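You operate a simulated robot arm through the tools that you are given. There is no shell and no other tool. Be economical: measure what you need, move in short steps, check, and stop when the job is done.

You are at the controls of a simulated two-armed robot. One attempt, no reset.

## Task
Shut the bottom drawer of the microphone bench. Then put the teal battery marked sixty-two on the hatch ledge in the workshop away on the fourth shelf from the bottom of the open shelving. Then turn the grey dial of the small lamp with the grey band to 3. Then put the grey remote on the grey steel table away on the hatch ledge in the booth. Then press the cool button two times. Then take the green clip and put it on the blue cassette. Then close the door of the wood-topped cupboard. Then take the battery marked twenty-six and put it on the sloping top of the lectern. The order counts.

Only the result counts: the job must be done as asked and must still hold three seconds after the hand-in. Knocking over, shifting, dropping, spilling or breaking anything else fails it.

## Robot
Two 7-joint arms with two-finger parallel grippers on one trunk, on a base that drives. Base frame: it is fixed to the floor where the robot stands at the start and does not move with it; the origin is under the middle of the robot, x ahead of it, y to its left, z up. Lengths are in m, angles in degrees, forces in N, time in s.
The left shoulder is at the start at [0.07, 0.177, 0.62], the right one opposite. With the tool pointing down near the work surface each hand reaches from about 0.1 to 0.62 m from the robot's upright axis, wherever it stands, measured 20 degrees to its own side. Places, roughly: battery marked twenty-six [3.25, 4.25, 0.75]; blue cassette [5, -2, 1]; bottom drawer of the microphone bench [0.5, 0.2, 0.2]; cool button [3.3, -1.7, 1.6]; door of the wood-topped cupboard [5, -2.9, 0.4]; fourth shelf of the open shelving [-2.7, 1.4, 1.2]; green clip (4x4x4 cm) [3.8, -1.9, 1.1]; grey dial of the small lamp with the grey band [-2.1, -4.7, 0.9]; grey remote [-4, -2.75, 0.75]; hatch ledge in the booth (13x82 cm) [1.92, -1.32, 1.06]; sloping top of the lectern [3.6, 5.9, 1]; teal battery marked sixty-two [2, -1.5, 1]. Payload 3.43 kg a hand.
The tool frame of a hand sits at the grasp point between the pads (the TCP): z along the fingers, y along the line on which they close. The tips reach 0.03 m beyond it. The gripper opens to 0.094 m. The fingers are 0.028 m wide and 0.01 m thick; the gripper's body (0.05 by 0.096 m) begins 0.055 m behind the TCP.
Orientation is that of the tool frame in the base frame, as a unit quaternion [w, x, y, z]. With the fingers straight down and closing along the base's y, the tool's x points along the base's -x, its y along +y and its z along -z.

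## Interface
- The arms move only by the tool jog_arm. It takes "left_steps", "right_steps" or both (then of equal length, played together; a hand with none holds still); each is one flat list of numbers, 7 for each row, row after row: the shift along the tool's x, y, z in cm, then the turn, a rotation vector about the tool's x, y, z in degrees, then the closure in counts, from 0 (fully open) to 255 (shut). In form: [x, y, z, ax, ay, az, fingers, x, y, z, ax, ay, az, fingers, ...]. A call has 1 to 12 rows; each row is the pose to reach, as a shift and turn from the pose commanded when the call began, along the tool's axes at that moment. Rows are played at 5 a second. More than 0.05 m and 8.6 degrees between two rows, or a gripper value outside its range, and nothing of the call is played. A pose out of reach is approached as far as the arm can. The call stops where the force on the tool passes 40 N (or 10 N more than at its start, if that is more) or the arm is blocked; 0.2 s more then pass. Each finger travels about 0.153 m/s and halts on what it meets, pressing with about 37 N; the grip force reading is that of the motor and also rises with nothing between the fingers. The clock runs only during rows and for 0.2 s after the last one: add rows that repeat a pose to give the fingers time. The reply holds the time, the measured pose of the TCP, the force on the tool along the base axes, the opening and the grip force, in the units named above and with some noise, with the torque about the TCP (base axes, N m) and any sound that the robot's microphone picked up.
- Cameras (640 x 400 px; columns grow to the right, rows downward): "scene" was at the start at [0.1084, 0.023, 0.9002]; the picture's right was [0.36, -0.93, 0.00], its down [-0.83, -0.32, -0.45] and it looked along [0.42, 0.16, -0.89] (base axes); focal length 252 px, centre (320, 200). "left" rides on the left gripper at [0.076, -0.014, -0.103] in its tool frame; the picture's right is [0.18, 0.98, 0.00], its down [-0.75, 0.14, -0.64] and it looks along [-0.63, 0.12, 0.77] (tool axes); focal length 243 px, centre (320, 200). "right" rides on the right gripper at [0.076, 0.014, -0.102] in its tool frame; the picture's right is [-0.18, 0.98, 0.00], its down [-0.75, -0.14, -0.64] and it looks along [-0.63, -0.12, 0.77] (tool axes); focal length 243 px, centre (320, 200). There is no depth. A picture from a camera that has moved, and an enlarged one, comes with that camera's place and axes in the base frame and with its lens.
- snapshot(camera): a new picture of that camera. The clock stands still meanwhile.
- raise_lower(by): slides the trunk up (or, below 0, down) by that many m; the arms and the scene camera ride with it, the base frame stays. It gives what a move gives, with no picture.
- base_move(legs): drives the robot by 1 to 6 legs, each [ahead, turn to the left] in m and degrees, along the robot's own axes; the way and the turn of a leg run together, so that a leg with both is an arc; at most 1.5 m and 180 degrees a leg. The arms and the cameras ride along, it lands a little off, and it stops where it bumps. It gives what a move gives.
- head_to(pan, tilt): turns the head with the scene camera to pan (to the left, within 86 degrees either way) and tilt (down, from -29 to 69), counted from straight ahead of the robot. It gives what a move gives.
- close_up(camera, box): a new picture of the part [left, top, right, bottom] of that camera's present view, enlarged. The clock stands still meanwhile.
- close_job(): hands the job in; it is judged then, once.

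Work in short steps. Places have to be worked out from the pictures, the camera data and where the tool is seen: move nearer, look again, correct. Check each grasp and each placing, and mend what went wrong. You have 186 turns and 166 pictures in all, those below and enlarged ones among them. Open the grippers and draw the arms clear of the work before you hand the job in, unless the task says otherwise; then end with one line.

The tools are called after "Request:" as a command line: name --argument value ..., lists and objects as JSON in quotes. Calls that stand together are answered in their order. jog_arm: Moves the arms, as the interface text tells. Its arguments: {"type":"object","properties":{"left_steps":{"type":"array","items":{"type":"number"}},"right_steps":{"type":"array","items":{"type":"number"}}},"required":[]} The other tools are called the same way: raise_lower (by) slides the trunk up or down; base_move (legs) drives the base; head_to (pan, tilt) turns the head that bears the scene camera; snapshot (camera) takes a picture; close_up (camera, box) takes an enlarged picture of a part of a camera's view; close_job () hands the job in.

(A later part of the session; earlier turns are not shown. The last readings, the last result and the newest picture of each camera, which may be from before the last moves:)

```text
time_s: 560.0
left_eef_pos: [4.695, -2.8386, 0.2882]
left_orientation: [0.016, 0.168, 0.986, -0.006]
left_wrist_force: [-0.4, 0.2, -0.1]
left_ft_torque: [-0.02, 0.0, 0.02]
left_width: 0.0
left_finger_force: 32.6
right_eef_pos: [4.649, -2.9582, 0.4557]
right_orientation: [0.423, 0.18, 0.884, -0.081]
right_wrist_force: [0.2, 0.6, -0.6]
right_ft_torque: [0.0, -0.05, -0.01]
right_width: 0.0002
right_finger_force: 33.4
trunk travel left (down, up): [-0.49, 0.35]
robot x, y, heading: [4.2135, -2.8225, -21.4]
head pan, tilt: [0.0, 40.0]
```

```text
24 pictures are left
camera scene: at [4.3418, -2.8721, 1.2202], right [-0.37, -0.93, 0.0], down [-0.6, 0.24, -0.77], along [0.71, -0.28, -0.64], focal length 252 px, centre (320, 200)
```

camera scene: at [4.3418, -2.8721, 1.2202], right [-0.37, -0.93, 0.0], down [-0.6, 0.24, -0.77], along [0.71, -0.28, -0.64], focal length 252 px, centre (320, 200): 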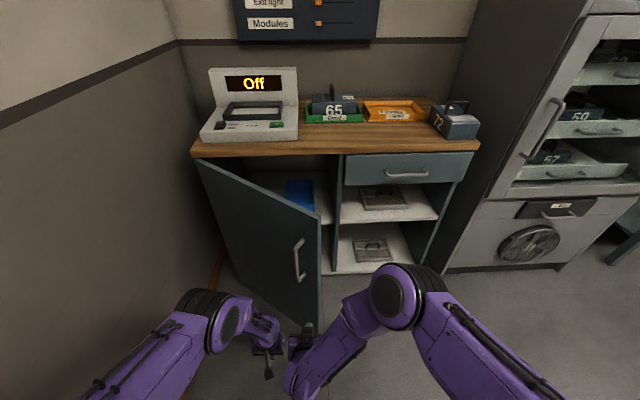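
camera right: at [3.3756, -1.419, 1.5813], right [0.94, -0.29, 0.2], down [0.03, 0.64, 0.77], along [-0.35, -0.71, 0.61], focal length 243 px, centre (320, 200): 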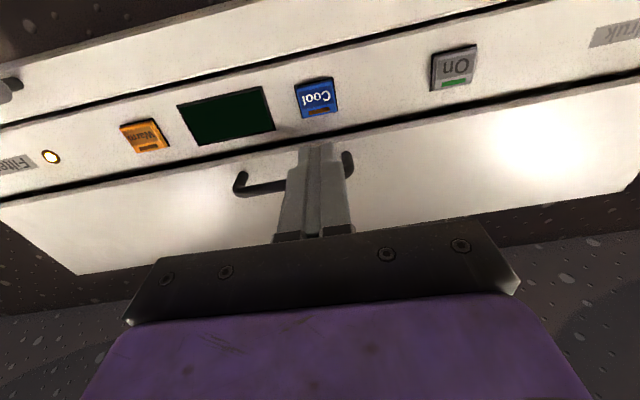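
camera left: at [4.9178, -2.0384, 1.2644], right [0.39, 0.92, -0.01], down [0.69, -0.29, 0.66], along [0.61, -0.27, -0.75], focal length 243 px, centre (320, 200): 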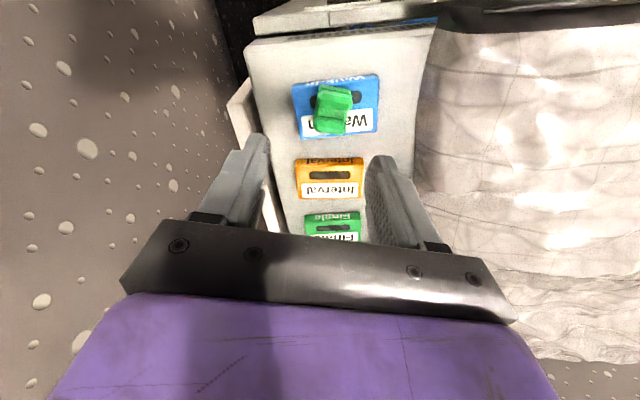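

The tip is aimed at the door 4 cm from its free edge, below the handle. I'll push it shut along its arc.

Request:
jog_arm --right_steps '[-2.6, -0.1, 3.3, 0, 0, 0, 255, -5.2, -0.2, 6.5, 0, 0, 0, 255, -7.8, -0.3, 9.8, 0, 0, 0, 255, -10.4, -0.4, 13, 0, 0, 0, 255, -12.2, -0.5, 15.2, 0, 0, 0, 255, -13.7, -0.6, 17, 0, 0, 0, 255, -14.7, -0.6, 18.2, 0, 0, 0, 255, -15.7, -0.7, 19.4, 0, 0, 0, 255]'

Request:
snapshot --camera "scene"

```text
time_s: 561.8
left_eef_pos: [4.6945, -2.838, 0.2891]
left_orientation: [0.017, 0.168, 0.986, -0.005]
left_wrist_force: [0.4, 0.2, 0.2]
left_ft_torque: [0.02, -0.02, 0.01]
left_width: 0.0
left_finger_force: 33.4
right_eef_pos: [4.8527, -3.0551, 0.4569]
right_orientation: [0.423, 0.181, 0.884, -0.081]
right_wrist_force: [0.2, 0.3, 0.5]
right_ft_torque: [0.04, 0.01, 0.01]
right_width: 0.0
right_finger_force: 33.1
right hand out of reach, approached as far as the arm can: row 7, 8
trunk travel left (down, up): [-0.49, 0.35]
robot x, y, heading: [4.2111, -2.8226, -21.6]
head pan, tilt: [0.0, 40.0]
```

```text
23 pictures are left
camera scene: at [4.3408, -2.8718, 1.2203], right [-0.37, -0.93, 0.0], down [-0.6, 0.24, -0.77], along [0.71, -0.28, -0.64], focal length 252 px, centre (320, 200)
```

scene: 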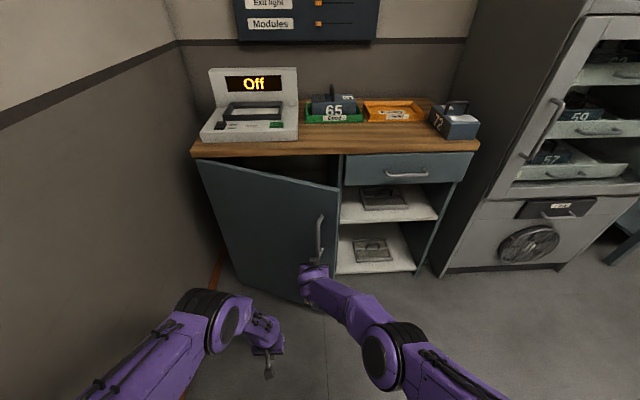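

Mostly shut; the arm is at full reach. I'll push the last centimetres with the base.

Request:
base_move --legs '[[0.08, 0]]'

Request:
snapshot --camera "scene"

```text
time_s: 562.8
left_eef_pos: [4.7692, -2.8681, 0.2898]
left_orientation: [0.016, 0.168, 0.986, -0.005]
left_wrist_force: [0.0, -0.6, 0.3]
left_ft_torque: [0.0, -0.02, 0.0]
left_width: 0.0
left_finger_force: 32.8
right_eef_pos: [4.9279, -3.0818, 0.4581]
right_orientation: [0.423, 0.18, 0.884, -0.081]
right_wrist_force: [1.1, 0.1, -0.5]
right_ft_torque: [-0.01, 0.04, 0.0]
right_width: 0.0
right_finger_force: 33.4
trunk travel left (down, up): [-0.49, 0.35]
robot x, y, heading: [4.2893, -2.8479, -21.4]
head pan, tilt: [0.0, 40.0]
```

```text
22 pictures are left
camera scene: at [4.4171, -2.9014, 1.2201], right [-0.36, -0.93, 0.0], down [-0.6, 0.23, -0.77], along [0.71, -0.28, -0.64], focal length 252 px, centre (320, 200)
```

scene: 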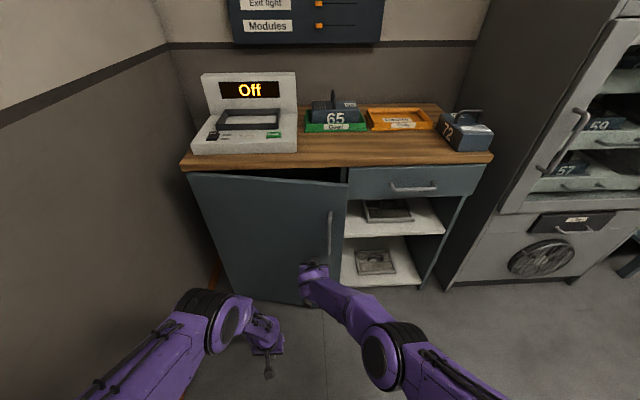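

Still a slight gap at the free edge. Another 6 cm.

Request:
base_move --legs '[[0.06, 0]]'

Request:
close_up --camera "scene" --box '[160, 130, 500, 330]'

```text
time_s: 563.8
left_eef_pos: [4.8266, -2.8882, 0.2884]
left_orientation: [0.016, 0.166, 0.986, -0.006]
left_wrist_force: [0.4, 0.0, -0.7]
left_ft_torque: [0.01, 0.02, 0.01]
left_width: 0.0
left_finger_force: 32.8
right_eef_pos: [4.9848, -3.1036, 0.459]
right_orientation: [0.423, 0.179, 0.885, -0.08]
right_wrist_force: [0.2, -0.4, -0.2]
right_ft_torque: [0.03, -0.01, 0.06]
right_width: 0.0001
right_finger_force: 32.5
trunk travel left (down, up): [-0.49, 0.35]
robot x, y, heading: [4.3505, -2.8741, -21.5]
head pan, tilt: [0.0, 40.0]
```

```text
1.88 times, centred on (330, 230) of scene
camera zoom: at [4.4739, -2.9234, 1.2201], right [-0.36, -0.93, 0.0], down [-0.6, 0.23, -0.77], along [0.71, -0.28, -0.64], focal length 475 px, centre (301, 144)
```

zoom: 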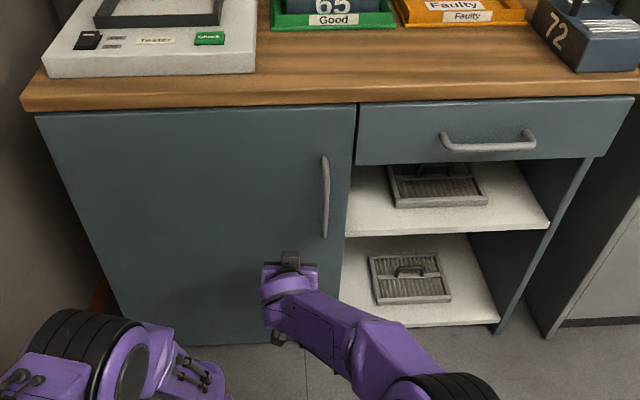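

It looks flush; I'll nudge until it meets resistance to be sure.

Request:
base_move --legs '[[0.04, 0]]'

Request:
base_move --legs '[[-0.35, 0]]'

Request:
snapshot --camera "scene"

```text
time_s: 564.8
left_eef_pos: [4.8567, -2.9018, 0.2905]
left_orientation: [0.018, 0.167, 0.986, -0.006]
left_wrist_force: [0.3, 0.2, 0.0]
left_ft_torque: [0.04, 0.03, -0.01]
left_width: 0.0001
left_finger_force: 33.1
right_eef_pos: [5.0081, -3.1127, 0.4513]
right_orientation: [0.415, 0.182, 0.888, -0.08]
right_wrist_force: [-11.8, 4.4, 4.4]
right_ft_torque: [-0.02, -0.08, 0.03]
right_width: 0.0001
right_finger_force: 33.3
trunk travel left (down, up): [-0.49, 0.35]
robot x, y, heading: [4.3789, -2.8862, -21.2]
head pan, tilt: [0.0, 40.0]
stopped in leg 1: the force on the tool passed its limit at 150 N (the readings are from after the stop); the commanded pose is now the measured one
```

```text
time_s: 567.0
left_eef_pos: [4.5358, -2.7768, 0.2903]
left_orientation: [0.017, 0.168, 0.986, -0.006]
left_wrist_force: [0.3, -0.4, 0.5]
left_ft_torque: [-0.02, -0.01, 0.03]
left_width: 0.0001
left_finger_force: 32.9
right_eef_pos: [4.6889, -2.9891, 0.4508]
right_orientation: [0.416, 0.182, 0.888, -0.079]
right_wrist_force: [0.6, -0.6, -0.2]
right_ft_torque: [-0.04, 0.0, 0.01]
right_width: 0.0001
right_finger_force: 33.1
trunk travel left (down, up): [-0.49, 0.35]
robot x, y, heading: [4.0632, -2.7624, -21.4]
head pan, tilt: [0.0, 40.0]
```

```text
20 pictures are left
camera scene: at [4.1822, -2.8094, 1.2204], right [-0.37, -0.93, 0.0], down [-0.6, 0.24, -0.77], along [0.71, -0.28, -0.64], focal length 252 px, centre (320, 200)
```

scene: 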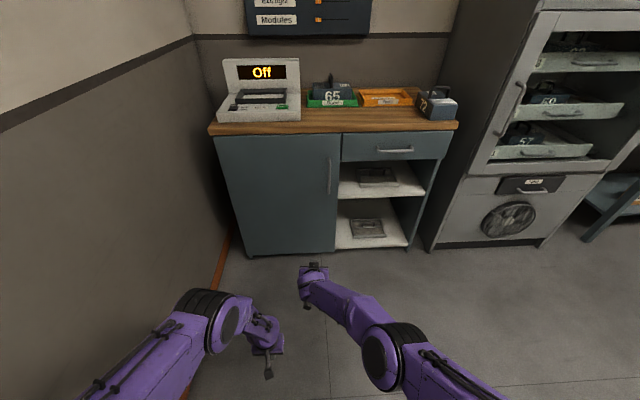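

The cupboard door is fully shut. Last: battery twenty-six (≈ 3.25, 4.25) in the hall, onto the lectern. I'll fold the arms and drive back through the doorway into the workshop.

Request:
jog_arm --right_steps '[3.4, -1.4, -0.6, 0, 7.1, 0, 255, 6.9, -2.9, -1.2, 0, 14.3, 0, 255, 10.3, -4.3, -1.8, 0, 21.4, 0, 255, 13.8, -5.7, -2.4, 0, 28.6, 0, 255, 17.2, -7.1, -3, 0, 35.7, 0, 255, 20.7, -8.6, -3.6, 0, 42.9, 0, 255, 24.1, -10, -4.2, 0, 50, 0, 255]' --left_steps '[-0.3, 0, 0, 0, 0, 0, 255, -0.6, 0, 0, 0, 0, 0, 255, -1, -1, 0, 0, 0, 0, 255, -1.5, -2, 0, 0, 0, 0, 255, -2, -3, 0, 0, 0, 0, 255, -2.5, -4, 0, 0, 0, 0, 255, -3, -5, 0, 0, 0, 0, 255]'

Request:
base_move --legs '[[0, -90], [0, -90]]'

Request:
head_to --pan 0 --tilt 30

Request:
snapshot --camera "scene"

```text
time_s: 568.6
left_eef_pos: [4.5493, -2.833, 0.2916]
left_orientation: [0.018, 0.168, 0.986, -0.005]
left_wrist_force: [-0.5, -0.2, 0.5]
left_ft_torque: [0.02, 0.0, 0.01]
left_width: 0.0002
left_finger_force: 32.8
right_eef_pos: [4.4788, -3.0062, 0.2916]
right_orientation: [0.001, 0.199, 0.98, 0.005]
right_wrist_force: [0.6, -0.2, 0.3]
right_ft_torque: [-0.01, -0.04, -0.03]
right_width: 0.0
right_finger_force: 33.2
trunk travel left (down, up): [-0.49, 0.35]
robot x, y, heading: [4.0586, -2.7612, -21.4]
head pan, tilt: [0.0, 40.0]
```

```text
time_s: 576.6
left_eef_pos: [3.5649, -2.7003, 0.2918]
left_orientation: [-0.004, 0.988, -0.156, -0.017]
left_wrist_force: [0.0, -0.7, 0.1]
left_ft_torque: [-0.02, 0.01, -0.02]
left_width: 0.0002
left_finger_force: 33.3
right_eef_pos: [3.6288, -2.5254, 0.2932]
right_orientation: [0.005, 0.982, -0.187, -0.002]
right_wrist_force: [-0.6, -0.2, -0.5]
right_ft_torque: [0.0, 0.0, 0.03]
right_width: 0.0
right_finger_force: 33.1
trunk travel left (down, up): [-0.49, 0.35]
robot x, y, heading: [4.0561, -2.7605, 160.1]
head pan, tilt: [0.0, 40.0]
```

```text
time_s: 577.3
left_eef_pos: [3.5633, -2.7009, 0.291]
left_orientation: [-0.005, 0.988, -0.155, -0.017]
left_wrist_force: [0.0, -0.2, -0.3]
left_ft_torque: [0.0, 0.02, -0.01]
left_width: 0.0
left_finger_force: 32.5
right_eef_pos: [3.628, -2.5261, 0.2919]
right_orientation: [0.005, 0.982, -0.187, -0.003]
right_wrist_force: [1.1, -0.2, -0.7]
right_ft_torque: [-0.02, -0.03, 0.0]
right_width: 0.0
right_finger_force: 33.0
trunk travel left (down, up): [-0.49, 0.35]
robot x, y, heading: [4.0574, -2.7603, 159.7]
head pan, tilt: [0.0, 30.0]
```

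```text
19 pictures are left
camera scene: at [3.9248, -2.7123, 1.2356], right [0.34, 0.94, 0.0], down [0.47, -0.17, -0.87], along [-0.81, 0.3, -0.5], focal length 252 px, centre (320, 200)
```

scene: 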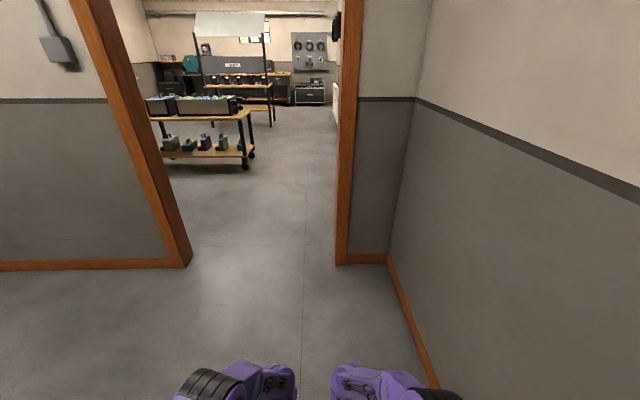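

The way back is the reverse of how I came. I'll drive through the doorway and across the workshop.

Request:
base_move --legs '[[0, 22.5], [1.07, 0], [0, -26.5], [1.3, 0], [1.26, 0]]'

```text
time_s: 597.4
left_eef_pos: [0.1347, -1.7331, 0.2911]
left_orientation: [-0.005, 0.984, -0.18, -0.017]
left_wrist_force: [0.8, -0.3, 0.6]
left_ft_torque: [-0.01, 0.03, 0.03]
left_width: 0.0
left_finger_force: 32.3
right_eef_pos: [0.2077, -1.5611, 0.2916]
right_orientation: [0.004, 0.977, -0.211, -0.002]
right_wrist_force: [-0.8, -0.6, 0.7]
right_ft_torque: [0.01, 0.03, 0.0]
right_width: 0.0
right_finger_force: 32.7
trunk travel left (down, up): [-0.49, 0.35]
robot x, y, heading: [0.6245, -1.8166, 157.3]
head pan, tilt: [0.0, 30.0]
```

Request:
base_move --legs '[[0, -77], [0.6, 0], [0.72, 0], [0, 77], [1.03, 0], [0, -73.5]]'

Request:
head_to --pan 0 --tilt 40

Request:
snapshot --camera "scene"

```text
time_s: 619.2
left_eef_pos: [-0.0939, 0.4001, 0.2916]
left_orientation: [0.014, -0.668, 0.744, 0.01]
left_wrist_force: [-0.6, 0.3, -0.7]
left_ft_torque: [0.0, 0.02, 0.0]
left_width: 0.0001
left_finger_force: 33.2
right_eef_pos: [0.0905, 0.3723, 0.2926]
right_orientation: [-0.003, -0.644, 0.765, 0.005]
right_wrist_force: [-0.2, 0.5, 0.3]
right_ft_torque: [-0.02, -0.02, 0.01]
right_width: 0.0003
right_finger_force: 33.2
trunk travel left (down, up): [-0.49, 0.35]
robot x, y, heading: [-0.0544, -0.0945, 81.7]
head pan, tilt: [0.0, 30.0]
```

```text
time_s: 619.9
left_eef_pos: [-0.0946, 0.3997, 0.2924]
left_orientation: [0.014, -0.668, 0.744, 0.01]
left_wrist_force: [0.6, -0.6, -0.3]
left_ft_torque: [-0.01, 0.0, 0.01]
left_width: 0.0
left_finger_force: 33.0
right_eef_pos: [0.0888, 0.3719, 0.2917]
right_orientation: [-0.003, -0.644, 0.765, 0.006]
right_wrist_force: [-0.5, -0.3, 0.0]
right_ft_torque: [0.0, 0.03, 0.03]
right_width: 0.0
right_finger_force: 33.4
trunk travel left (down, up): [-0.49, 0.35]
robot x, y, heading: [-0.0542, -0.0936, 81.6]
head pan, tilt: [0.0, 40.0]
```

```text
18 pictures are left
camera scene: at [-0.0347, 0.0387, 1.2204], right [0.99, -0.15, 0.0], down [-0.09, -0.64, -0.77], along [0.11, 0.76, -0.64], focal length 252 px, centre (320, 200)
```

scene: 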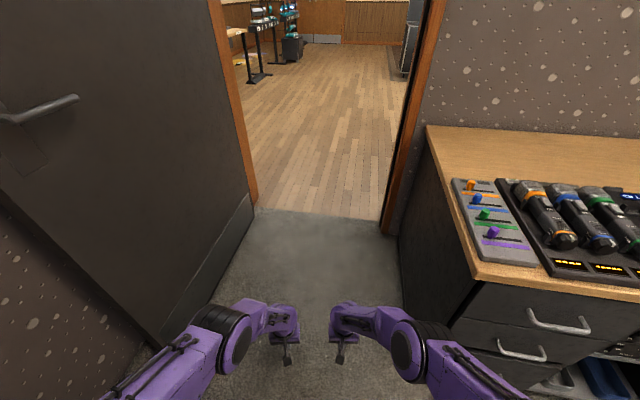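

I'll raise the trunk so the elbow clears the bench, then drive straight into the hall.

Request:
raise_lower --by 0.35

Request:
base_move --legs '[[0, 2], [0.75, 0], [0.75, 0], [0.8, 0]]'

Request:
head_to --pan -40 --tilt 15

Request:
snapshot --camera "scene"

```text
time_s: 623.3
left_eef_pos: [-0.0953, 0.4004, 0.6417]
left_orientation: [0.014, -0.667, 0.745, 0.01]
left_wrist_force: [-0.2, 0.1, -0.4]
left_ft_torque: [0.03, 0.0, 0.02]
left_width: 0.0
left_finger_force: 33.4
right_eef_pos: [0.0883, 0.3719, 0.6422]
right_orientation: [-0.003, -0.644, 0.765, 0.004]
right_wrist_force: [0.8, 0.0, -0.4]
right_ft_torque: [-0.01, 0.03, -0.02]
right_width: 0.0001
right_finger_force: 32.7
trunk travel left (down, up): [-0.84, 0.0]
robot x, y, heading: [-0.0517, -0.0975, 81.5]
head pan, tilt: [0.0, 40.0]
```

```text
time_s: 635.3
left_eef_pos: [0.1934, 2.6784, 0.6412]
left_orientation: [0.014, -0.668, 0.744, 0.011]
left_wrist_force: [0.5, -0.2, -0.6]
left_ft_torque: [0.0, 0.0, 0.04]
left_width: 0.0
left_finger_force: 32.8
right_eef_pos: [0.379, 2.6495, 0.6434]
right_orientation: [-0.002, -0.645, 0.765, 0.004]
right_wrist_force: [0.5, -1.1, 0.5]
right_ft_torque: [0.0, 0.0, -0.01]
right_width: 0.0
right_finger_force: 33.2
trunk travel left (down, up): [-0.84, 0.0]
robot x, y, heading: [0.2363, 2.1859, 81.7]
head pan, tilt: [0.0, 40.0]
```

```text
time_s: 636.4
left_eef_pos: [0.1934, 2.6793, 0.6413]
left_orientation: [0.015, -0.668, 0.744, 0.01]
left_wrist_force: [-0.7, -0.4, 1.1]
left_ft_torque: [0.02, -0.02, 0.01]
left_width: 0.0001
left_finger_force: 32.6
right_eef_pos: [0.3778, 2.6506, 0.6417]
right_orientation: [-0.003, -0.643, 0.766, 0.004]
right_wrist_force: [-0.3, -0.1, -0.1]
right_ft_torque: [-0.02, -0.01, -0.02]
right_width: 0.0001
right_finger_force: 33.6
trunk travel left (down, up): [-0.84, 0.0]
robot x, y, heading: [0.2314, 2.1842, 81.5]
head pan, tilt: [-40.0, 15.0]
```

```text
17 pictures are left
camera scene: at [0.3107, 2.2954, 1.6098], right [0.66, -0.75, 0.0], down [-0.19, -0.17, -0.97], along [0.72, 0.64, -0.26], focal length 252 px, centre (320, 200)
```

scene: 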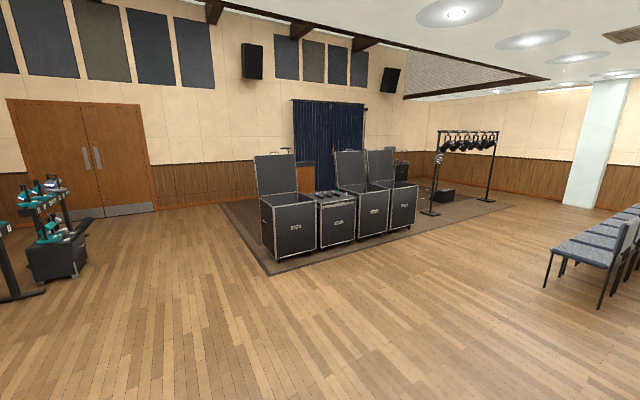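

The low flight case in the row (≈ 3.2, 4.3) holds items on top, and the lectern stands behind the row. I'll drive up in front of that case.

Request:
base_move --legs '[[0, -58], [1.5, 0], [1.45, 0], [0, 50]]'

Request:
head_to --pan 0 --tilt 35

Request:
snapshot --camera "scene"

```text
time_s: 655.3
left_eef_pos: [2.9753, 3.8349, 0.6413]
left_orientation: [0.015, -0.603, 0.798, 0.009]
left_wrist_force: [0.0, -0.1, -0.2]
left_ft_torque: [0.0, -0.02, -0.04]
left_width: 0.0
left_finger_force: 33.2
right_eef_pos: [3.1519, 3.7756, 0.6415]
right_orientation: [-0.003, -0.577, 0.817, 0.005]
right_wrist_force: [-0.4, -0.1, -0.6]
right_ft_torque: [-0.02, -0.01, -0.02]
right_width: 0.0
right_finger_force: 33.5
trunk travel left (down, up): [-0.84, 0.0]
robot x, y, heading: [2.9312, 3.3434, 72.1]
head pan, tilt: [-40.0, 15.0]
```

```text
time_s: 656.4
left_eef_pos: [2.9737, 3.8339, 0.641]
left_orientation: [0.015, -0.602, 0.798, 0.009]
left_wrist_force: [0.1, 0.2, 0.0]
left_ft_torque: [0.0, -0.02, 0.03]
left_width: 0.0
left_finger_force: 33.1
right_eef_pos: [3.1517, 3.7753, 0.6424]
right_orientation: [-0.003, -0.578, 0.816, 0.005]
right_wrist_force: [0.5, 0.2, -1.2]
right_ft_torque: [0.04, 0.01, -0.01]
right_width: 0.0
right_finger_force: 32.8
trunk travel left (down, up): [-0.84, 0.0]
robot x, y, heading: [2.9316, 3.3372, 72.1]
head pan, tilt: [0.0, 35.0]
```

```text
16 pictures are left
camera scene: at [2.9742, 3.471, 1.5779], right [0.95, -0.31, 0.0], down [-0.18, -0.54, -0.82], along [0.26, 0.78, -0.57], focal length 252 px, centre (320, 200)
```

scene: 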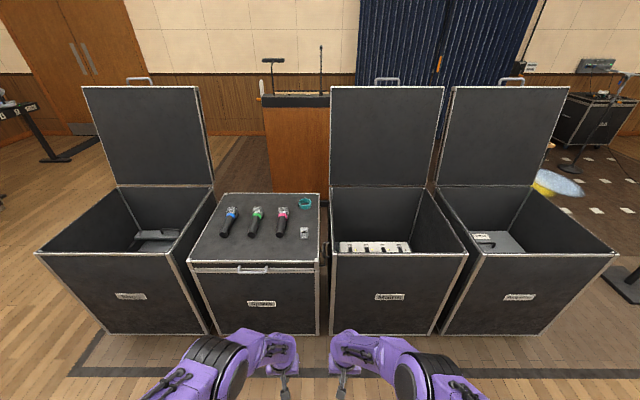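

Request:
close_up --camera "scene" --box '[270, 185, 340, 250]'

```text
6.15 times, centred on (305, 218) of scene
camera zoom: at [2.9742, 3.471, 1.5779], right [0.95, -0.31, 0.0], down [-0.18, -0.54, -0.82], along [0.26, 0.78, -0.57], focal length 1554 px, centre (412, 92)
```

zoom: 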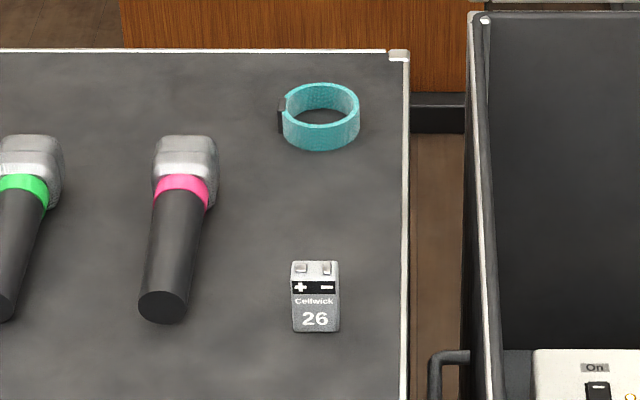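

It is battery 26, standing near (3.18, 4.30) on the case top. I'll raise both hands over the cases (left open), then drive in.

Request:
jog_arm --left_steps '[0, 0, -4.5, 0, 0, 0, 200, 0, 0, -9, 0, 0, 0, 100, 0, 0, -13.5, 0, 0, 0, 60, 0, 0, -18, 0, 0, 0, 60, 0, 0, -22.5, 0, 0, 0, 60, 0, 0, -27, 0, 0, 0, 60, 0, 0, -31.5, 0, 0, 0, 60, 0, 0, -36, 0, 0, 0, 60]' --right_steps '[0, 0, -4.5, 0, 0, 0, 255, 0, 0, -9, 0, 0, 0, 255, 0, 0, -13.5, 0, 0, 0, 255, 0, 0, -18, 0, 0, 0, 255, 0, 0, -22.5, 0, 0, 0, 255, 0, 0, -27, 0, 0, 0, 255, 0, 0, -31.5, 0, 0, 0, 255, 0, 0, -36, 0, 0, 0, 255]'

Request:
base_move --legs '[[0.41, 0]]'

Request:
snapshot --camera "left"

```text
time_s: 658.2
left_eef_pos: [2.9685, 3.82, 1.0034]
left_orientation: [0.015, -0.602, 0.798, 0.009]
left_wrist_force: [-0.3, -0.2, 0.2]
left_ft_torque: [0.05, -0.01, 0.0]
left_width: 0.0717
left_finger_force: 0.0
right_eef_pos: [3.1571, 3.7714, 1.0044]
right_orientation: [-0.002, -0.577, 0.816, 0.005]
right_wrist_force: [-0.4, -0.5, 1.6]
right_ft_torque: [0.03, 0.0, 0.03]
right_width: 0.0
right_finger_force: 33.0
trunk travel left (down, up): [-0.84, 0.0]
robot x, y, heading: [2.9262, 3.3412, 71.9]
head pan, tilt: [0.0, 35.0]
```

```text
time_s: 660.7
left_eef_pos: [3.0955, 4.2118, 1.0013]
left_orientation: [0.015, -0.603, 0.797, 0.009]
left_wrist_force: [-0.1, 0.3, 0.2]
left_ft_torque: [0.0, 0.02, -0.02]
left_width: 0.0717
left_finger_force: 0.1
right_eef_pos: [3.2832, 4.1661, 1.0032]
right_orientation: [-0.003, -0.578, 0.816, 0.004]
right_wrist_force: [0.2, 0.1, 0.5]
right_ft_torque: [-0.01, -0.01, 0.0]
right_width: 0.0002
right_finger_force: 32.4
trunk travel left (down, up): [-0.84, 0.0]
robot x, y, heading: [3.0572, 3.7321, 72.1]
head pan, tilt: [0.0, 35.0]
```

```text
14 pictures are left
camera left: at [3.0863, 4.1308, 1.1009], right [-1.0, 0.09, -0.01], down [0.06, 0.74, 0.67], along [0.07, 0.66, -0.74], focal length 243 px, centre (320, 200)
```

left: 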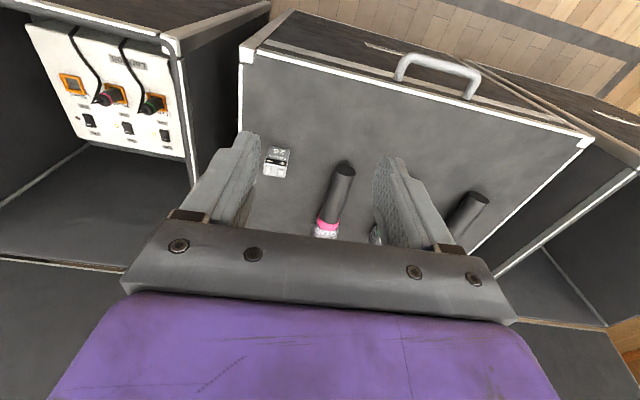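

Triangulated: battery top centre (3.193, 4.365, 0.765). I'll come 6 cm closer and bring the left hand above it, part-open.

Request:
base_move --legs '[[0.06, 0]]'

Request:
jog_arm --left_steps '[-4, -1.7, 2, 0, 0, 0, 60, -8, -3.5, 4.5, 0, 0, 0, 60, -11.4, -5.2, 7, 0, 0, 0, 60, -11.4, -5.2, 11.5, 0, 0, 0, 60, -11.4, -5.2, 15, 0, 0, 0, 60, -11.4, -5.2, 15, 0, 0, 0, 60]'

Request:
snapshot --camera "left"

```text
time_s: 661.7
left_eef_pos: [3.1099, 4.2593, 1.0064]
left_orientation: [0.019, -0.603, 0.798, 0.012]
left_wrist_force: [-0.7, 0.0, 1.8]
left_ft_torque: [0.07, -0.04, -0.01]
left_width: 0.072
left_finger_force: 0.1
right_eef_pos: [3.2982, 4.2117, 1.0088]
right_orientation: [0.003, -0.578, 0.816, 0.008]
right_wrist_force: [-0.3, -0.8, 0.6]
right_ft_torque: [0.06, -0.04, 0.0]
right_width: 0.0
right_finger_force: 32.6
trunk travel left (down, up): [-0.84, 0.0]
robot x, y, heading: [3.078, 3.784, 72.2]
head pan, tilt: [0.0, 35.0]
```

```text
refused: row 2 steps farther than a row can; nothing moved
```

```text
13 pictures are left
camera left: at [3.1012, 4.1762, 1.1051], right [-1.0, 0.09, -0.01], down [0.06, 0.74, 0.68], along [0.07, 0.67, -0.74], focal length 243 px, centre (320, 200)
```

left: 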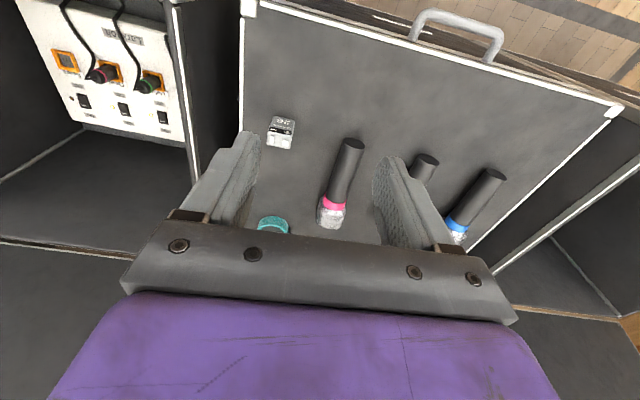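

I over-stepped a row. Recomputed offset: 11.1 cm forward, 4.7 cm right.

Request:
jog_arm --left_steps '[-3.7, -1.6, 2, 0, 0, 0, 60, -7.4, -3.1, 4, 0, 0, 0, 60, -11.1, -4.7, 6, 0, 0, 0, 60, -11.1, -4.7, 10.5, 0, 0, 0, 60, -11.1, -4.7, 15, 0, 0, 0, 60, -11.1, -4.7, 15, 0, 0, 0, 60]'

Request:
snapshot --camera "left"

```text
time_s: 663.1
left_eef_pos: [3.1915, 4.3656, 0.8563]
left_orientation: [0.015, -0.603, 0.797, 0.009]
left_wrist_force: [-0.8, -0.1, 0.2]
left_ft_torque: [-0.01, -0.02, -0.01]
left_width: 0.0719
left_finger_force: 0.1
right_eef_pos: [3.3012, 4.2207, 1.0036]
right_orientation: [-0.002, -0.578, 0.816, 0.005]
right_wrist_force: [0.2, -0.3, 0.1]
right_ft_torque: [0.0, -0.02, 0.01]
right_width: 0.0
right_finger_force: 32.8
trunk travel left (down, up): [-0.84, 0.0]
robot x, y, heading: [3.0763, 3.7845, 72.1]
head pan, tilt: [0.0, 35.0]
```

```text
12 pictures are left
camera left: at [3.1823, 4.2835, 0.9546], right [-1.0, 0.09, -0.01], down [0.06, 0.74, 0.67], along [0.07, 0.66, -0.74], focal length 243 px, centre (320, 200)
```

left: 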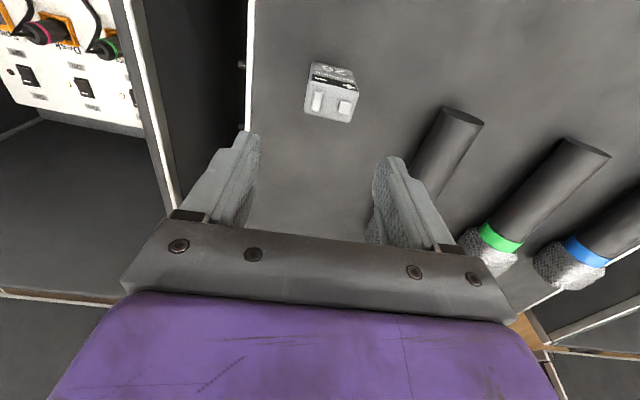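

Aligned in yaw; 1.5 cm back and 0.5 cm left remain. I'll descend, close, lift and check.

Request:
jog_arm --left_steps '[1.5, 0.5, 3, 0, 0, 0, 60, 1.5, 0.5, 6.5, 0, 0, 0, 60, 1.5, 0.5, 9, 0, 0, 0, 60, 1.5, 0.5, 10.2, 0, 0, 0, 60, 1.5, 0.5, 10.2, 0, 0, 0, 160, 1.5, 0.5, 10.2, 0, 0, 0, 255, 1.5, 0.5, 10.2, 0, 0, 0, 255, 1.5, 0.5, 10.2, 0, 0, 0, 255, 1.5, 0.5, 6, 0, 0, 0, 255, 1.5, 0.5, 2, 0, 0, 0, 255]'

Request:
snapshot --camera "left"

```text
time_s: 665.3
left_eef_pos: [3.1798, 4.3514, 0.8362]
left_orientation: [0.015, -0.603, 0.797, 0.009]
left_wrist_force: [-0.9, -0.7, -1.5]
left_ft_torque: [0.01, 0.04, -0.01]
left_width: 0.0393
left_finger_force: 37.1
right_eef_pos: [3.2993, 4.2181, 1.0053]
right_orientation: [0.0, -0.579, 0.815, 0.005]
right_wrist_force: [-0.1, -0.1, -0.1]
right_ft_torque: [0.04, 0.0, 0.0]
right_width: 0.0
right_finger_force: 33.0
trunk travel left (down, up): [-0.84, 0.0]
robot x, y, heading: [3.076, 3.7863, 71.9]
head pan, tilt: [0.0, 35.0]
```

```text
11 pictures are left
camera left: at [3.17, 4.2691, 0.9357], right [-1.0, 0.09, -0.01], down [0.06, 0.74, 0.67], along [0.07, 0.66, -0.74], focal length 243 px, centre (320, 200)
```

left: 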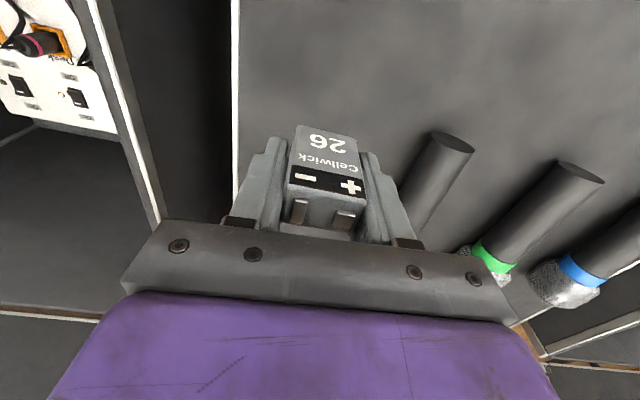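

Battery 26 is held. I'll back off, fold the arms, and go round the left end of the case row to the lectern.

Request:
jog_arm --left_steps '[0, 0, -4.5, 0, 0, 0, 255, 0, 0, -9, 0, 0, 0, 255, 3, 0, -13, 0, 0, 0, 255, 7, 2, -15, 0, 0, 0, 255, 11, 4, -16, 0, 0, 0, 255]'

Request:
base_move --legs '[[-0.6, 0]]'

Request:
jog_arm --left_steps '[0, 0.3, 4.4, 0, 0, 0, 255, 0, 0.6, 8.8, 0, 0, 0, 255, 0, 0.9, 13.2, 0, 0, 0, 255, 0, 1.2, 17.6, 0, 0, 0, 255, 0, 1.5, 22, 0, 0, 0, 255, 0, 1.8, 26.4, 0, 0, 0, 255, 0, 2.1, 30.8, 0, 0, 0, 255, 0, 2.4, 34, 0, 0, 0, 255]' --right_steps '[0, 0, 4.5, 0, 0, 0, 255, 0, 0, 9, 0, 0, 0, 255, 0, 0, 13.5, 0, 0, 0, 255, 0, 0, 18, 0, 0, 0, 255, 0, 0, 22.5, 0, 0, 0, 255, 0, 0, 27, 0, 0, 0, 255, 0, 0, 31.5, 0, 0, 0, 255, 0, 0, 34, 0, 0, 0, 255]'

Request:
base_move --legs '[[0, 79.5], [0.95, 0], [0.95, 0], [0, -69]]'

```text
time_s: 666.5
left_eef_pos: [3.1105, 4.2536, 0.9935]
left_orientation: [0.018, -0.603, 0.797, 0.01]
left_wrist_force: [-1.2, -0.7, -0.6]
left_ft_torque: [0.01, -0.01, 0.01]
left_width: 0.0392
left_finger_force: 36.9
right_eef_pos: [3.2999, 4.219, 1.0053]
right_orientation: [-0.001, -0.579, 0.815, 0.005]
right_wrist_force: [-0.5, 0.0, 0.8]
right_ft_torque: [0.01, 0.01, -0.02]
right_width: 0.0
right_finger_force: 32.9
trunk travel left (down, up): [-0.84, 0.0]
robot x, y, heading: [3.0774, 3.7839, 72.0]
head pan, tilt: [0.0, 35.0]
```

```text
time_s: 669.9
left_eef_pos: [2.9272, 3.6838, 0.9927]
left_orientation: [0.016, -0.603, 0.797, 0.009]
left_wrist_force: [0.3, -0.4, -1.9]
left_ft_torque: [-0.04, -0.04, 0.02]
left_width: 0.0392
left_finger_force: 37.2
right_eef_pos: [3.1175, 3.6519, 1.0023]
right_orientation: [-0.002, -0.579, 0.816, 0.005]
right_wrist_force: [-0.1, -0.1, -1.2]
right_ft_torque: [0.02, 0.0, -0.02]
right_width: 0.0
right_finger_force: 33.8
trunk travel left (down, up): [-0.84, 0.0]
robot x, y, heading: [2.8921, 3.2143, 72.3]
head pan, tilt: [0.0, 35.0]
```

```text
time_s: 671.7
left_eef_pos: [2.9094, 3.7018, 0.6523]
left_orientation: [0.016, -0.603, 0.797, 0.01]
left_wrist_force: [0.7, 0.4, -0.8]
left_ft_torque: [0.02, -0.03, 0.03]
left_width: 0.0393
left_finger_force: 36.8
right_eef_pos: [3.1132, 3.651, 0.6633]
right_orientation: [-0.001, -0.579, 0.816, 0.006]
right_wrist_force: [-1.3, 1.3, 0.4]
right_ft_torque: [0.01, 0.0, 0.0]
right_width: 0.0
right_finger_force: 32.8
trunk travel left (down, up): [-0.84, 0.0]
robot x, y, heading: [2.8948, 3.215, 71.9]
head pan, tilt: [0.0, 35.0]
```

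```text
time_s: 687.4
left_eef_pos: [1.2036, 4.6265, 0.652]
left_orientation: [0.014, -0.665, 0.746, 0.01]
left_wrist_force: [0.0, 0.2, -0.3]
left_ft_torque: [0.0, 0.04, 0.0]
left_width: 0.0393
left_finger_force: 36.8
right_eef_pos: [1.4122, 4.608, 0.6639]
right_orientation: [-0.003, -0.641, 0.767, 0.005]
right_wrist_force: [-0.5, 0.7, 0.3]
right_ft_torque: [-0.01, 0.0, 0.02]
right_width: 0.0
right_finger_force: 33.4
trunk travel left (down, up): [-0.84, 0.0]
robot x, y, heading: [1.2644, 4.1422, 81.1]
head pan, tilt: [0.0, 35.0]
```

Request:
base_move --legs '[[0.95, 0], [0.9, 0], [0, -80], [0.55, 0]]'

Request:
head_to --pan 0 --tilt 22

Request:
snapshot --camera "scene"

```text
time_s: 702.9
left_eef_pos: [2.5599, 6.0825, 0.6516]
left_orientation: [0.018, -0.022, 1.0, -0.001]
left_wrist_force: [-0.5, -0.7, -1.6]
left_ft_torque: [0.0, 0.0, 0.02]
left_width: 0.0392
left_finger_force: 36.9
right_eef_pos: [2.5771, 5.8724, 0.6635]
right_orientation: [0.001, 0.008, 1.0, 0.005]
right_wrist_force: [0.3, -0.6, 0.5]
right_ft_torque: [0.01, 0.04, 0.0]
right_width: 0.0
right_finger_force: 33.0
trunk travel left (down, up): [-0.84, 0.0]
robot x, y, heading: [2.0916, 5.9465, 0.7]
head pan, tilt: [0.0, 35.0]
```

```text
time_s: 703.6
left_eef_pos: [2.5603, 6.0822, 0.6521]
left_orientation: [0.017, -0.023, 1.0, -0.001]
left_wrist_force: [0.5, 0.7, -0.8]
left_ft_torque: [0.02, -0.03, 0.01]
left_width: 0.0394
left_finger_force: 37.4
right_eef_pos: [2.577, 5.8738, 0.6628]
right_orientation: [0.001, 0.009, 1.0, 0.006]
right_wrist_force: [-0.1, 1.2, -0.4]
right_ft_torque: [-0.01, -0.04, -0.02]
right_width: 0.0
right_finger_force: 32.6
trunk travel left (down, up): [-0.84, 0.0]
robot x, y, heading: [2.0925, 5.9455, 0.4]
head pan, tilt: [0.0, 22.0]
```

```text
10 pictures are left
camera scene: at [2.2362, 5.9467, 1.5984], right [0.01, -1.0, 0.0], down [-0.38, 0.0, -0.93], along [0.93, 0.01, -0.38], focal length 252 px, centre (320, 200)
```

scene: 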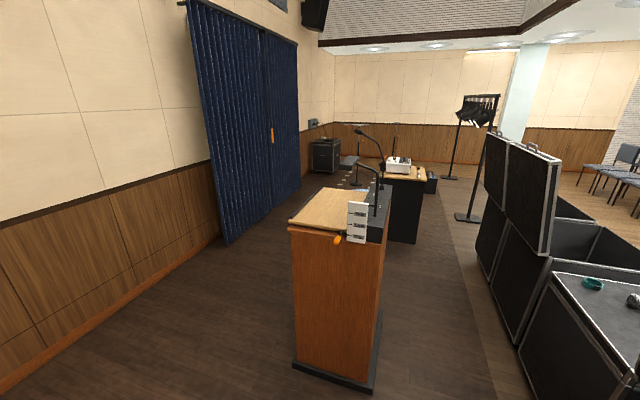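

Request:
close_up --camera "scene" --box '[275, 120, 435, 260]'

```text
2.86 times, centred on (355, 190) of scene
camera zoom: at [2.2362, 5.9467, 1.5984], right [0.01, -1.0, 0.0], down [-0.38, 0.0, -0.93], along [0.93, 0.01, -0.38], focal length 721 px, centre (220, 229)
```

zoom: 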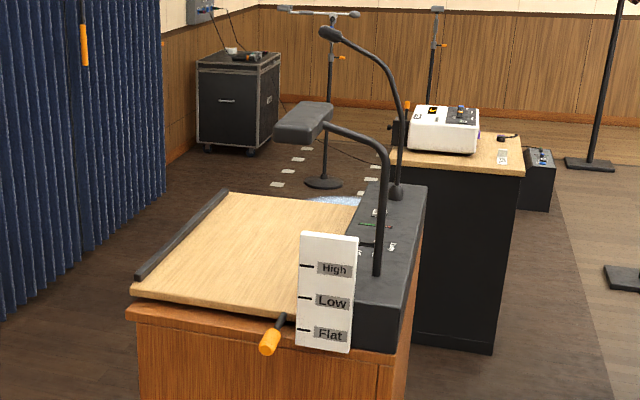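

The lectern's wooden board (z ≈ 1.055, lip on its left/low side) spans about x 3.25–3.8. A lamp arm overhangs the right, so I'll use the near-left area around (3.42, 5.99). I'll raise the left hand, pull back the right, and drive up.

Request:
jog_arm --left_steps '[0.2, 0, -4.7, 0, 0, 0, 255, 0.4, 0, -9.4, 0, 0, 0, 255, 0.6, 0, -14.1, 0, 0, 0, 255, 0.8, 0, -18.8, 0, 0, 0, 255, 1, 0, -23.5, 0, 0, 0, 255, 1.2, 0, -28.2, 0, 0, 0, 255, 1.4, 0, -32.9, 0, 0, 0, 255, 1.6, 0, -37.6, 0, 0, 0, 255, 1.8, 0, -42.3, 0, 0, 0, 255, 2, 0, -47, 0, 0, 0, 255, 2.2, 0, -51.7, 0, 0, 0, 255, 2.4, 0, -56, 0, 0, 0, 255]' --right_steps '[1.3, -0.6, 0, 0, 0, 0, 255, 2.6, -1.2, 0, 0, 0, 0, 255, 3.9, -1.8, 0, 0, 0, 0, 255, 5.2, -2.4, 0, 0, 0, 0, 255, 6.5, -3, 0, 0, 0, 0, 255, 7.8, -3.6, 0, 0, 0, 0, 255, 9.1, -4.2, 0, 0, 0, 0, 255, 10.4, -4.8, 0, 0, 0, 0, 255, 11.7, -5.4, 0, 0, 0, 0, 255, 13, -6, 0, 0, 0, 0, 255, 14, -6.6, 0, 0, 0, 0, 255, 15, -7, 0, 0, 0, 0, 255]'

Request:
base_move --legs '[[0, 6.5], [0.7, 0], [0, -23.5]]'

Request:
head_to --pan 0 --tilt 38

Request:
snapshot --camera "scene"

```text
time_s: 706.2
left_eef_pos: [2.5131, 6.0869, 1.2117]
left_orientation: [0.019, -0.023, 1.0, -0.001]
left_wrist_force: [0.2, 1.0, -0.5]
left_ft_torque: [-0.02, -0.02, 0.03]
left_width: 0.0394
left_finger_force: 37.0
right_eef_pos: [2.4265, 5.8077, 0.6635]
right_orientation: [0.001, 0.009, 1.0, 0.003]
right_wrist_force: [-0.1, 0.5, 0.6]
right_ft_torque: [-0.04, -0.01, 0.04]
right_width: 0.0
right_finger_force: 32.9
trunk travel left (down, up): [-0.84, 0.0]
robot x, y, heading: [2.0908, 5.9435, 0.1]
head pan, tilt: [0.0, 22.0]
```

```text
time_s: 711.9
left_eef_pos: [3.2372, 6.0395, 1.2125]
left_orientation: [0.018, 0.128, 0.992, -0.006]
left_wrist_force: [0.3, 0.2, -0.6]
left_ft_torque: [0.0, -0.01, -0.02]
left_width: 0.0395
left_finger_force: 37.2
right_eef_pos: [3.0698, 5.8004, 0.6636]
right_orientation: [0.003, 0.159, 0.987, 0.004]
right_wrist_force: [0.0, 0.7, 0.3]
right_ft_torque: [-0.02, -0.01, 0.01]
right_width: 0.0002
right_finger_force: 33.4
trunk travel left (down, up): [-0.84, 0.0]
robot x, y, heading: [2.7934, 6.0304, -17.0]
head pan, tilt: [0.0, 22.0]
```

```text
time_s: 712.6
left_eef_pos: [3.2371, 6.037, 1.2117]
left_orientation: [0.017, 0.128, 0.992, -0.004]
left_wrist_force: [-0.4, 0.4, -0.2]
left_ft_torque: [0.02, 0.02, 0.0]
left_width: 0.0395
left_finger_force: 36.6
right_eef_pos: [3.0697, 5.7987, 0.6624]
right_orientation: [0.002, 0.159, 0.987, 0.005]
right_wrist_force: [-0.4, 0.3, 0.1]
right_ft_torque: [0.0, 0.01, 0.0]
right_width: 0.0002
right_finger_force: 32.8
trunk travel left (down, up): [-0.84, 0.0]
robot x, y, heading: [2.7926, 6.0314, -16.9]
head pan, tilt: [0.0, 38.0]
```

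```text
8 pictures are left
camera scene: at [2.924, 5.9904, 1.5733], right [-0.29, -0.96, 0.0], down [-0.59, 0.18, -0.79], along [0.75, -0.23, -0.62], focal length 252 px, centre (320, 200)
```

scene: 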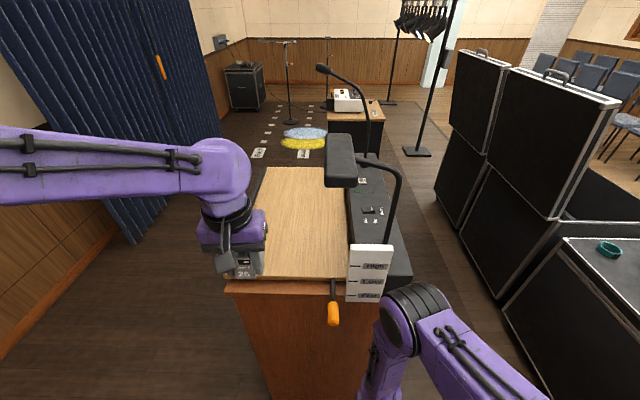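

The board lies ahead-right of the hand. I'll move 16 cm forward, 1 cm right, then lower in small steps until contact.

Request:
jog_arm --left_steps '[-4, -0.3, 0, 0, 0, 0, 255, -8, -0.6, 0, 0, 0, 0, 255, -12, -0.9, 0, 0, 0, 0, 255, -16, -1.2, 0, 0, 0, 0, 255, -16, -1.2, 4, 0, 0, 0, 255, -16, -1.2, 7.5, 0, 0, 0, 255, -16, -1.2, 9.5, 0, 0, 0, 255, -16, -1.2, 10.5, 0, 0, 0, 255, -16, -1.2, 11.2, 0, 0, 0, 255, -16, -1.2, 11.8, 0, 0, 0, 255]'

Request:
close_up --camera "scene" --box '[200, 140, 380, 300]'

```text
time_s: 714.8
left_eef_pos: [3.3947, 5.9826, 1.0989]
left_orientation: [0.017, 0.128, 0.992, -0.004]
left_wrist_force: [0.5, -0.1, -0.6]
left_ft_torque: [0.0, 0.02, 0.01]
left_width: 0.0395
left_finger_force: 37.0
right_eef_pos: [3.07, 5.7976, 0.6624]
right_orientation: [0.001, 0.16, 0.987, 0.005]
right_wrist_force: [0.3, 0.5, -0.1]
right_ft_torque: [0.0, -0.01, -0.01]
right_width: 0.0
right_finger_force: 33.3
trunk travel left (down, up): [-0.84, 0.0]
robot x, y, heading: [2.7923, 6.0316, -17.0]
head pan, tilt: [0.0, 38.0]
```

```text
2.50 times, centred on (290, 220) of scene
camera zoom: at [2.9244, 5.9908, 1.5733], right [-0.29, -0.96, 0.0], down [-0.59, 0.18, -0.79], along [0.75, -0.23, -0.62], focal length 631 px, centre (395, 150)
```

zoom: 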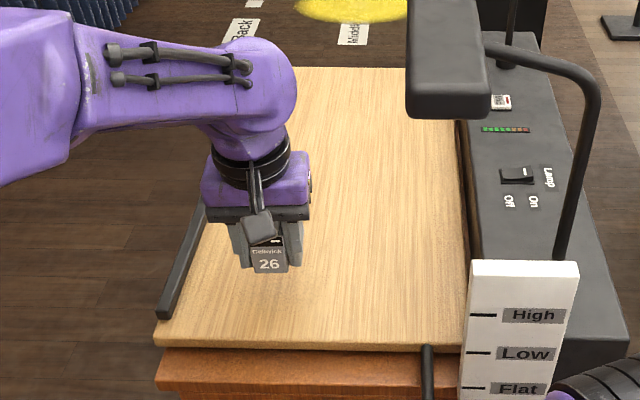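

No contact yet; battery is over the board near the lip. I'll keep lowering.

Request:
jog_arm --left_steps '[0, 0, 0.6, 0, 0, 0, 255, 0, 0, 1.2, 0, 0, 0, 255, 0, 0, 1.8, 0, 0, 0, 255, 0, 0, 2.4, 0, 0, 0, 255, 0, 0, 3, 0, 0, 0, 255, 0, 0, 3.6, 0, 0, 0, 255, 0, 0, 4.2, 0, 0, 0, 255, 0, 0, 4.8, 0, 0, 0, 255]'

Request:
close_up --camera "scene" --box '[200, 140, 380, 300]'

```text
time_s: 716.8
left_eef_pos: [3.3956, 5.9821, 1.0616]
left_orientation: [0.026, 0.128, 0.991, -0.006]
left_wrist_force: [-4.4, -1.2, 17.3]
left_ft_torque: [0.4, 0.31, 0.04]
left_width: 0.0392
left_finger_force: 36.2
right_eef_pos: [3.0677, 5.7994, 0.6631]
right_orientation: [0.003, 0.16, 0.987, 0.004]
right_wrist_force: [0.3, 0.2, 0.9]
right_ft_torque: [0.0, 0.03, 0.04]
right_width: 0.0
right_finger_force: 32.9
trunk travel left (down, up): [-0.84, 0.0]
robot x, y, heading: [2.7955, 6.0282, -16.8]
head pan, tilt: [0.0, 38.0]
stopped in row 8 (left hand): the force on the tool passed its limit at 44 N (the readings are from after the stop); the commanded pose is now the measured one
```

```text
2.50 times, centred on (290, 220) of scene
camera zoom: at [2.9194, 5.9915, 1.5737], right [-0.29, -0.96, 0.0], down [-0.59, 0.18, -0.79], along [0.76, -0.23, -0.61], focal length 631 px, centre (395, 150)
```

zoom: 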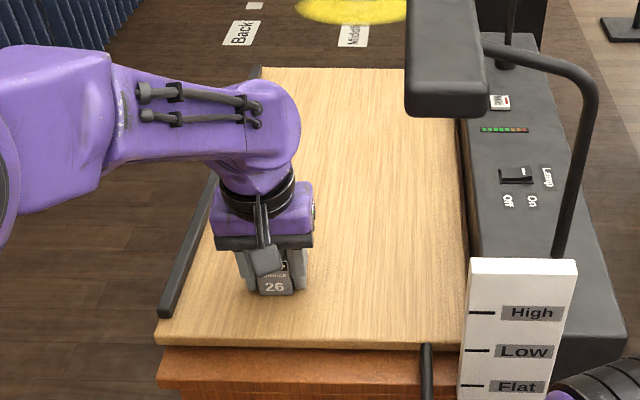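

Contact: the battery stands on the board. I'll relieve the pressure, open, and lift straight up.

Request:
jog_arm --left_steps '[0, 0, -0.15, 0, 0, 0, 255, 0, 0, -0.15, 0, 0, 0, 200, 0, 0, -0.15, 0, 0, 0, 140, 0, 0, -0.15, 0, 0, 0, 90, 0, 0, -0.15, 0, 0, 0, 70, 0, 0, -0.15, 0, 0, 0, 70, 0, 0, -3.5, 0, 0, 0, 70, 0, 0, -8, 0, 0, 0, 70, 0, 0, -12, 0, 0, 0, 70]'

Request:
close_up --camera "scene" --box '[200, 140, 380, 300]'

```text
time_s: 718.8
left_eef_pos: [3.3909, 5.983, 1.1792]
left_orientation: [0.023, 0.128, 0.992, -0.005]
left_wrist_force: [0.0, -0.4, 0.2]
left_ft_torque: [-0.01, 0.01, -0.05]
left_width: 0.0683
left_finger_force: 0.2
right_eef_pos: [3.0697, 5.7978, 0.6636]
right_orientation: [0.001, 0.16, 0.987, 0.005]
right_wrist_force: [-0.1, -0.4, 0.1]
right_ft_torque: [0.01, -0.02, 0.04]
right_width: 0.0
right_finger_force: 33.4
trunk travel left (down, up): [-0.84, 0.0]
robot x, y, heading: [2.7907, 6.0302, -17.0]
head pan, tilt: [0.0, 38.0]
```

```text
2.50 times, centred on (290, 220) of scene
camera zoom: at [2.9237, 5.9913, 1.5732], right [-0.29, -0.96, 0.0], down [-0.59, 0.18, -0.79], along [0.75, -0.23, -0.62], focal length 631 px, centre (395, 150)
```

zoom: 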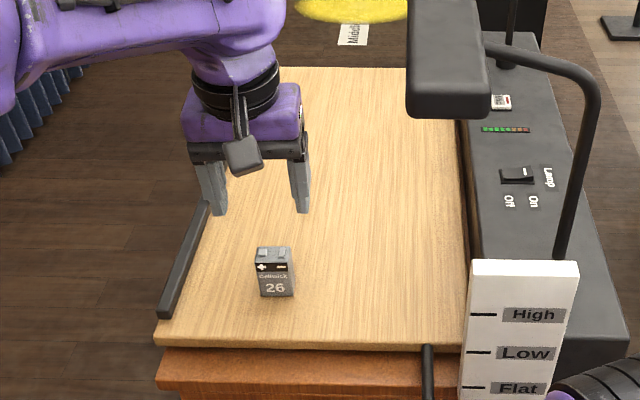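

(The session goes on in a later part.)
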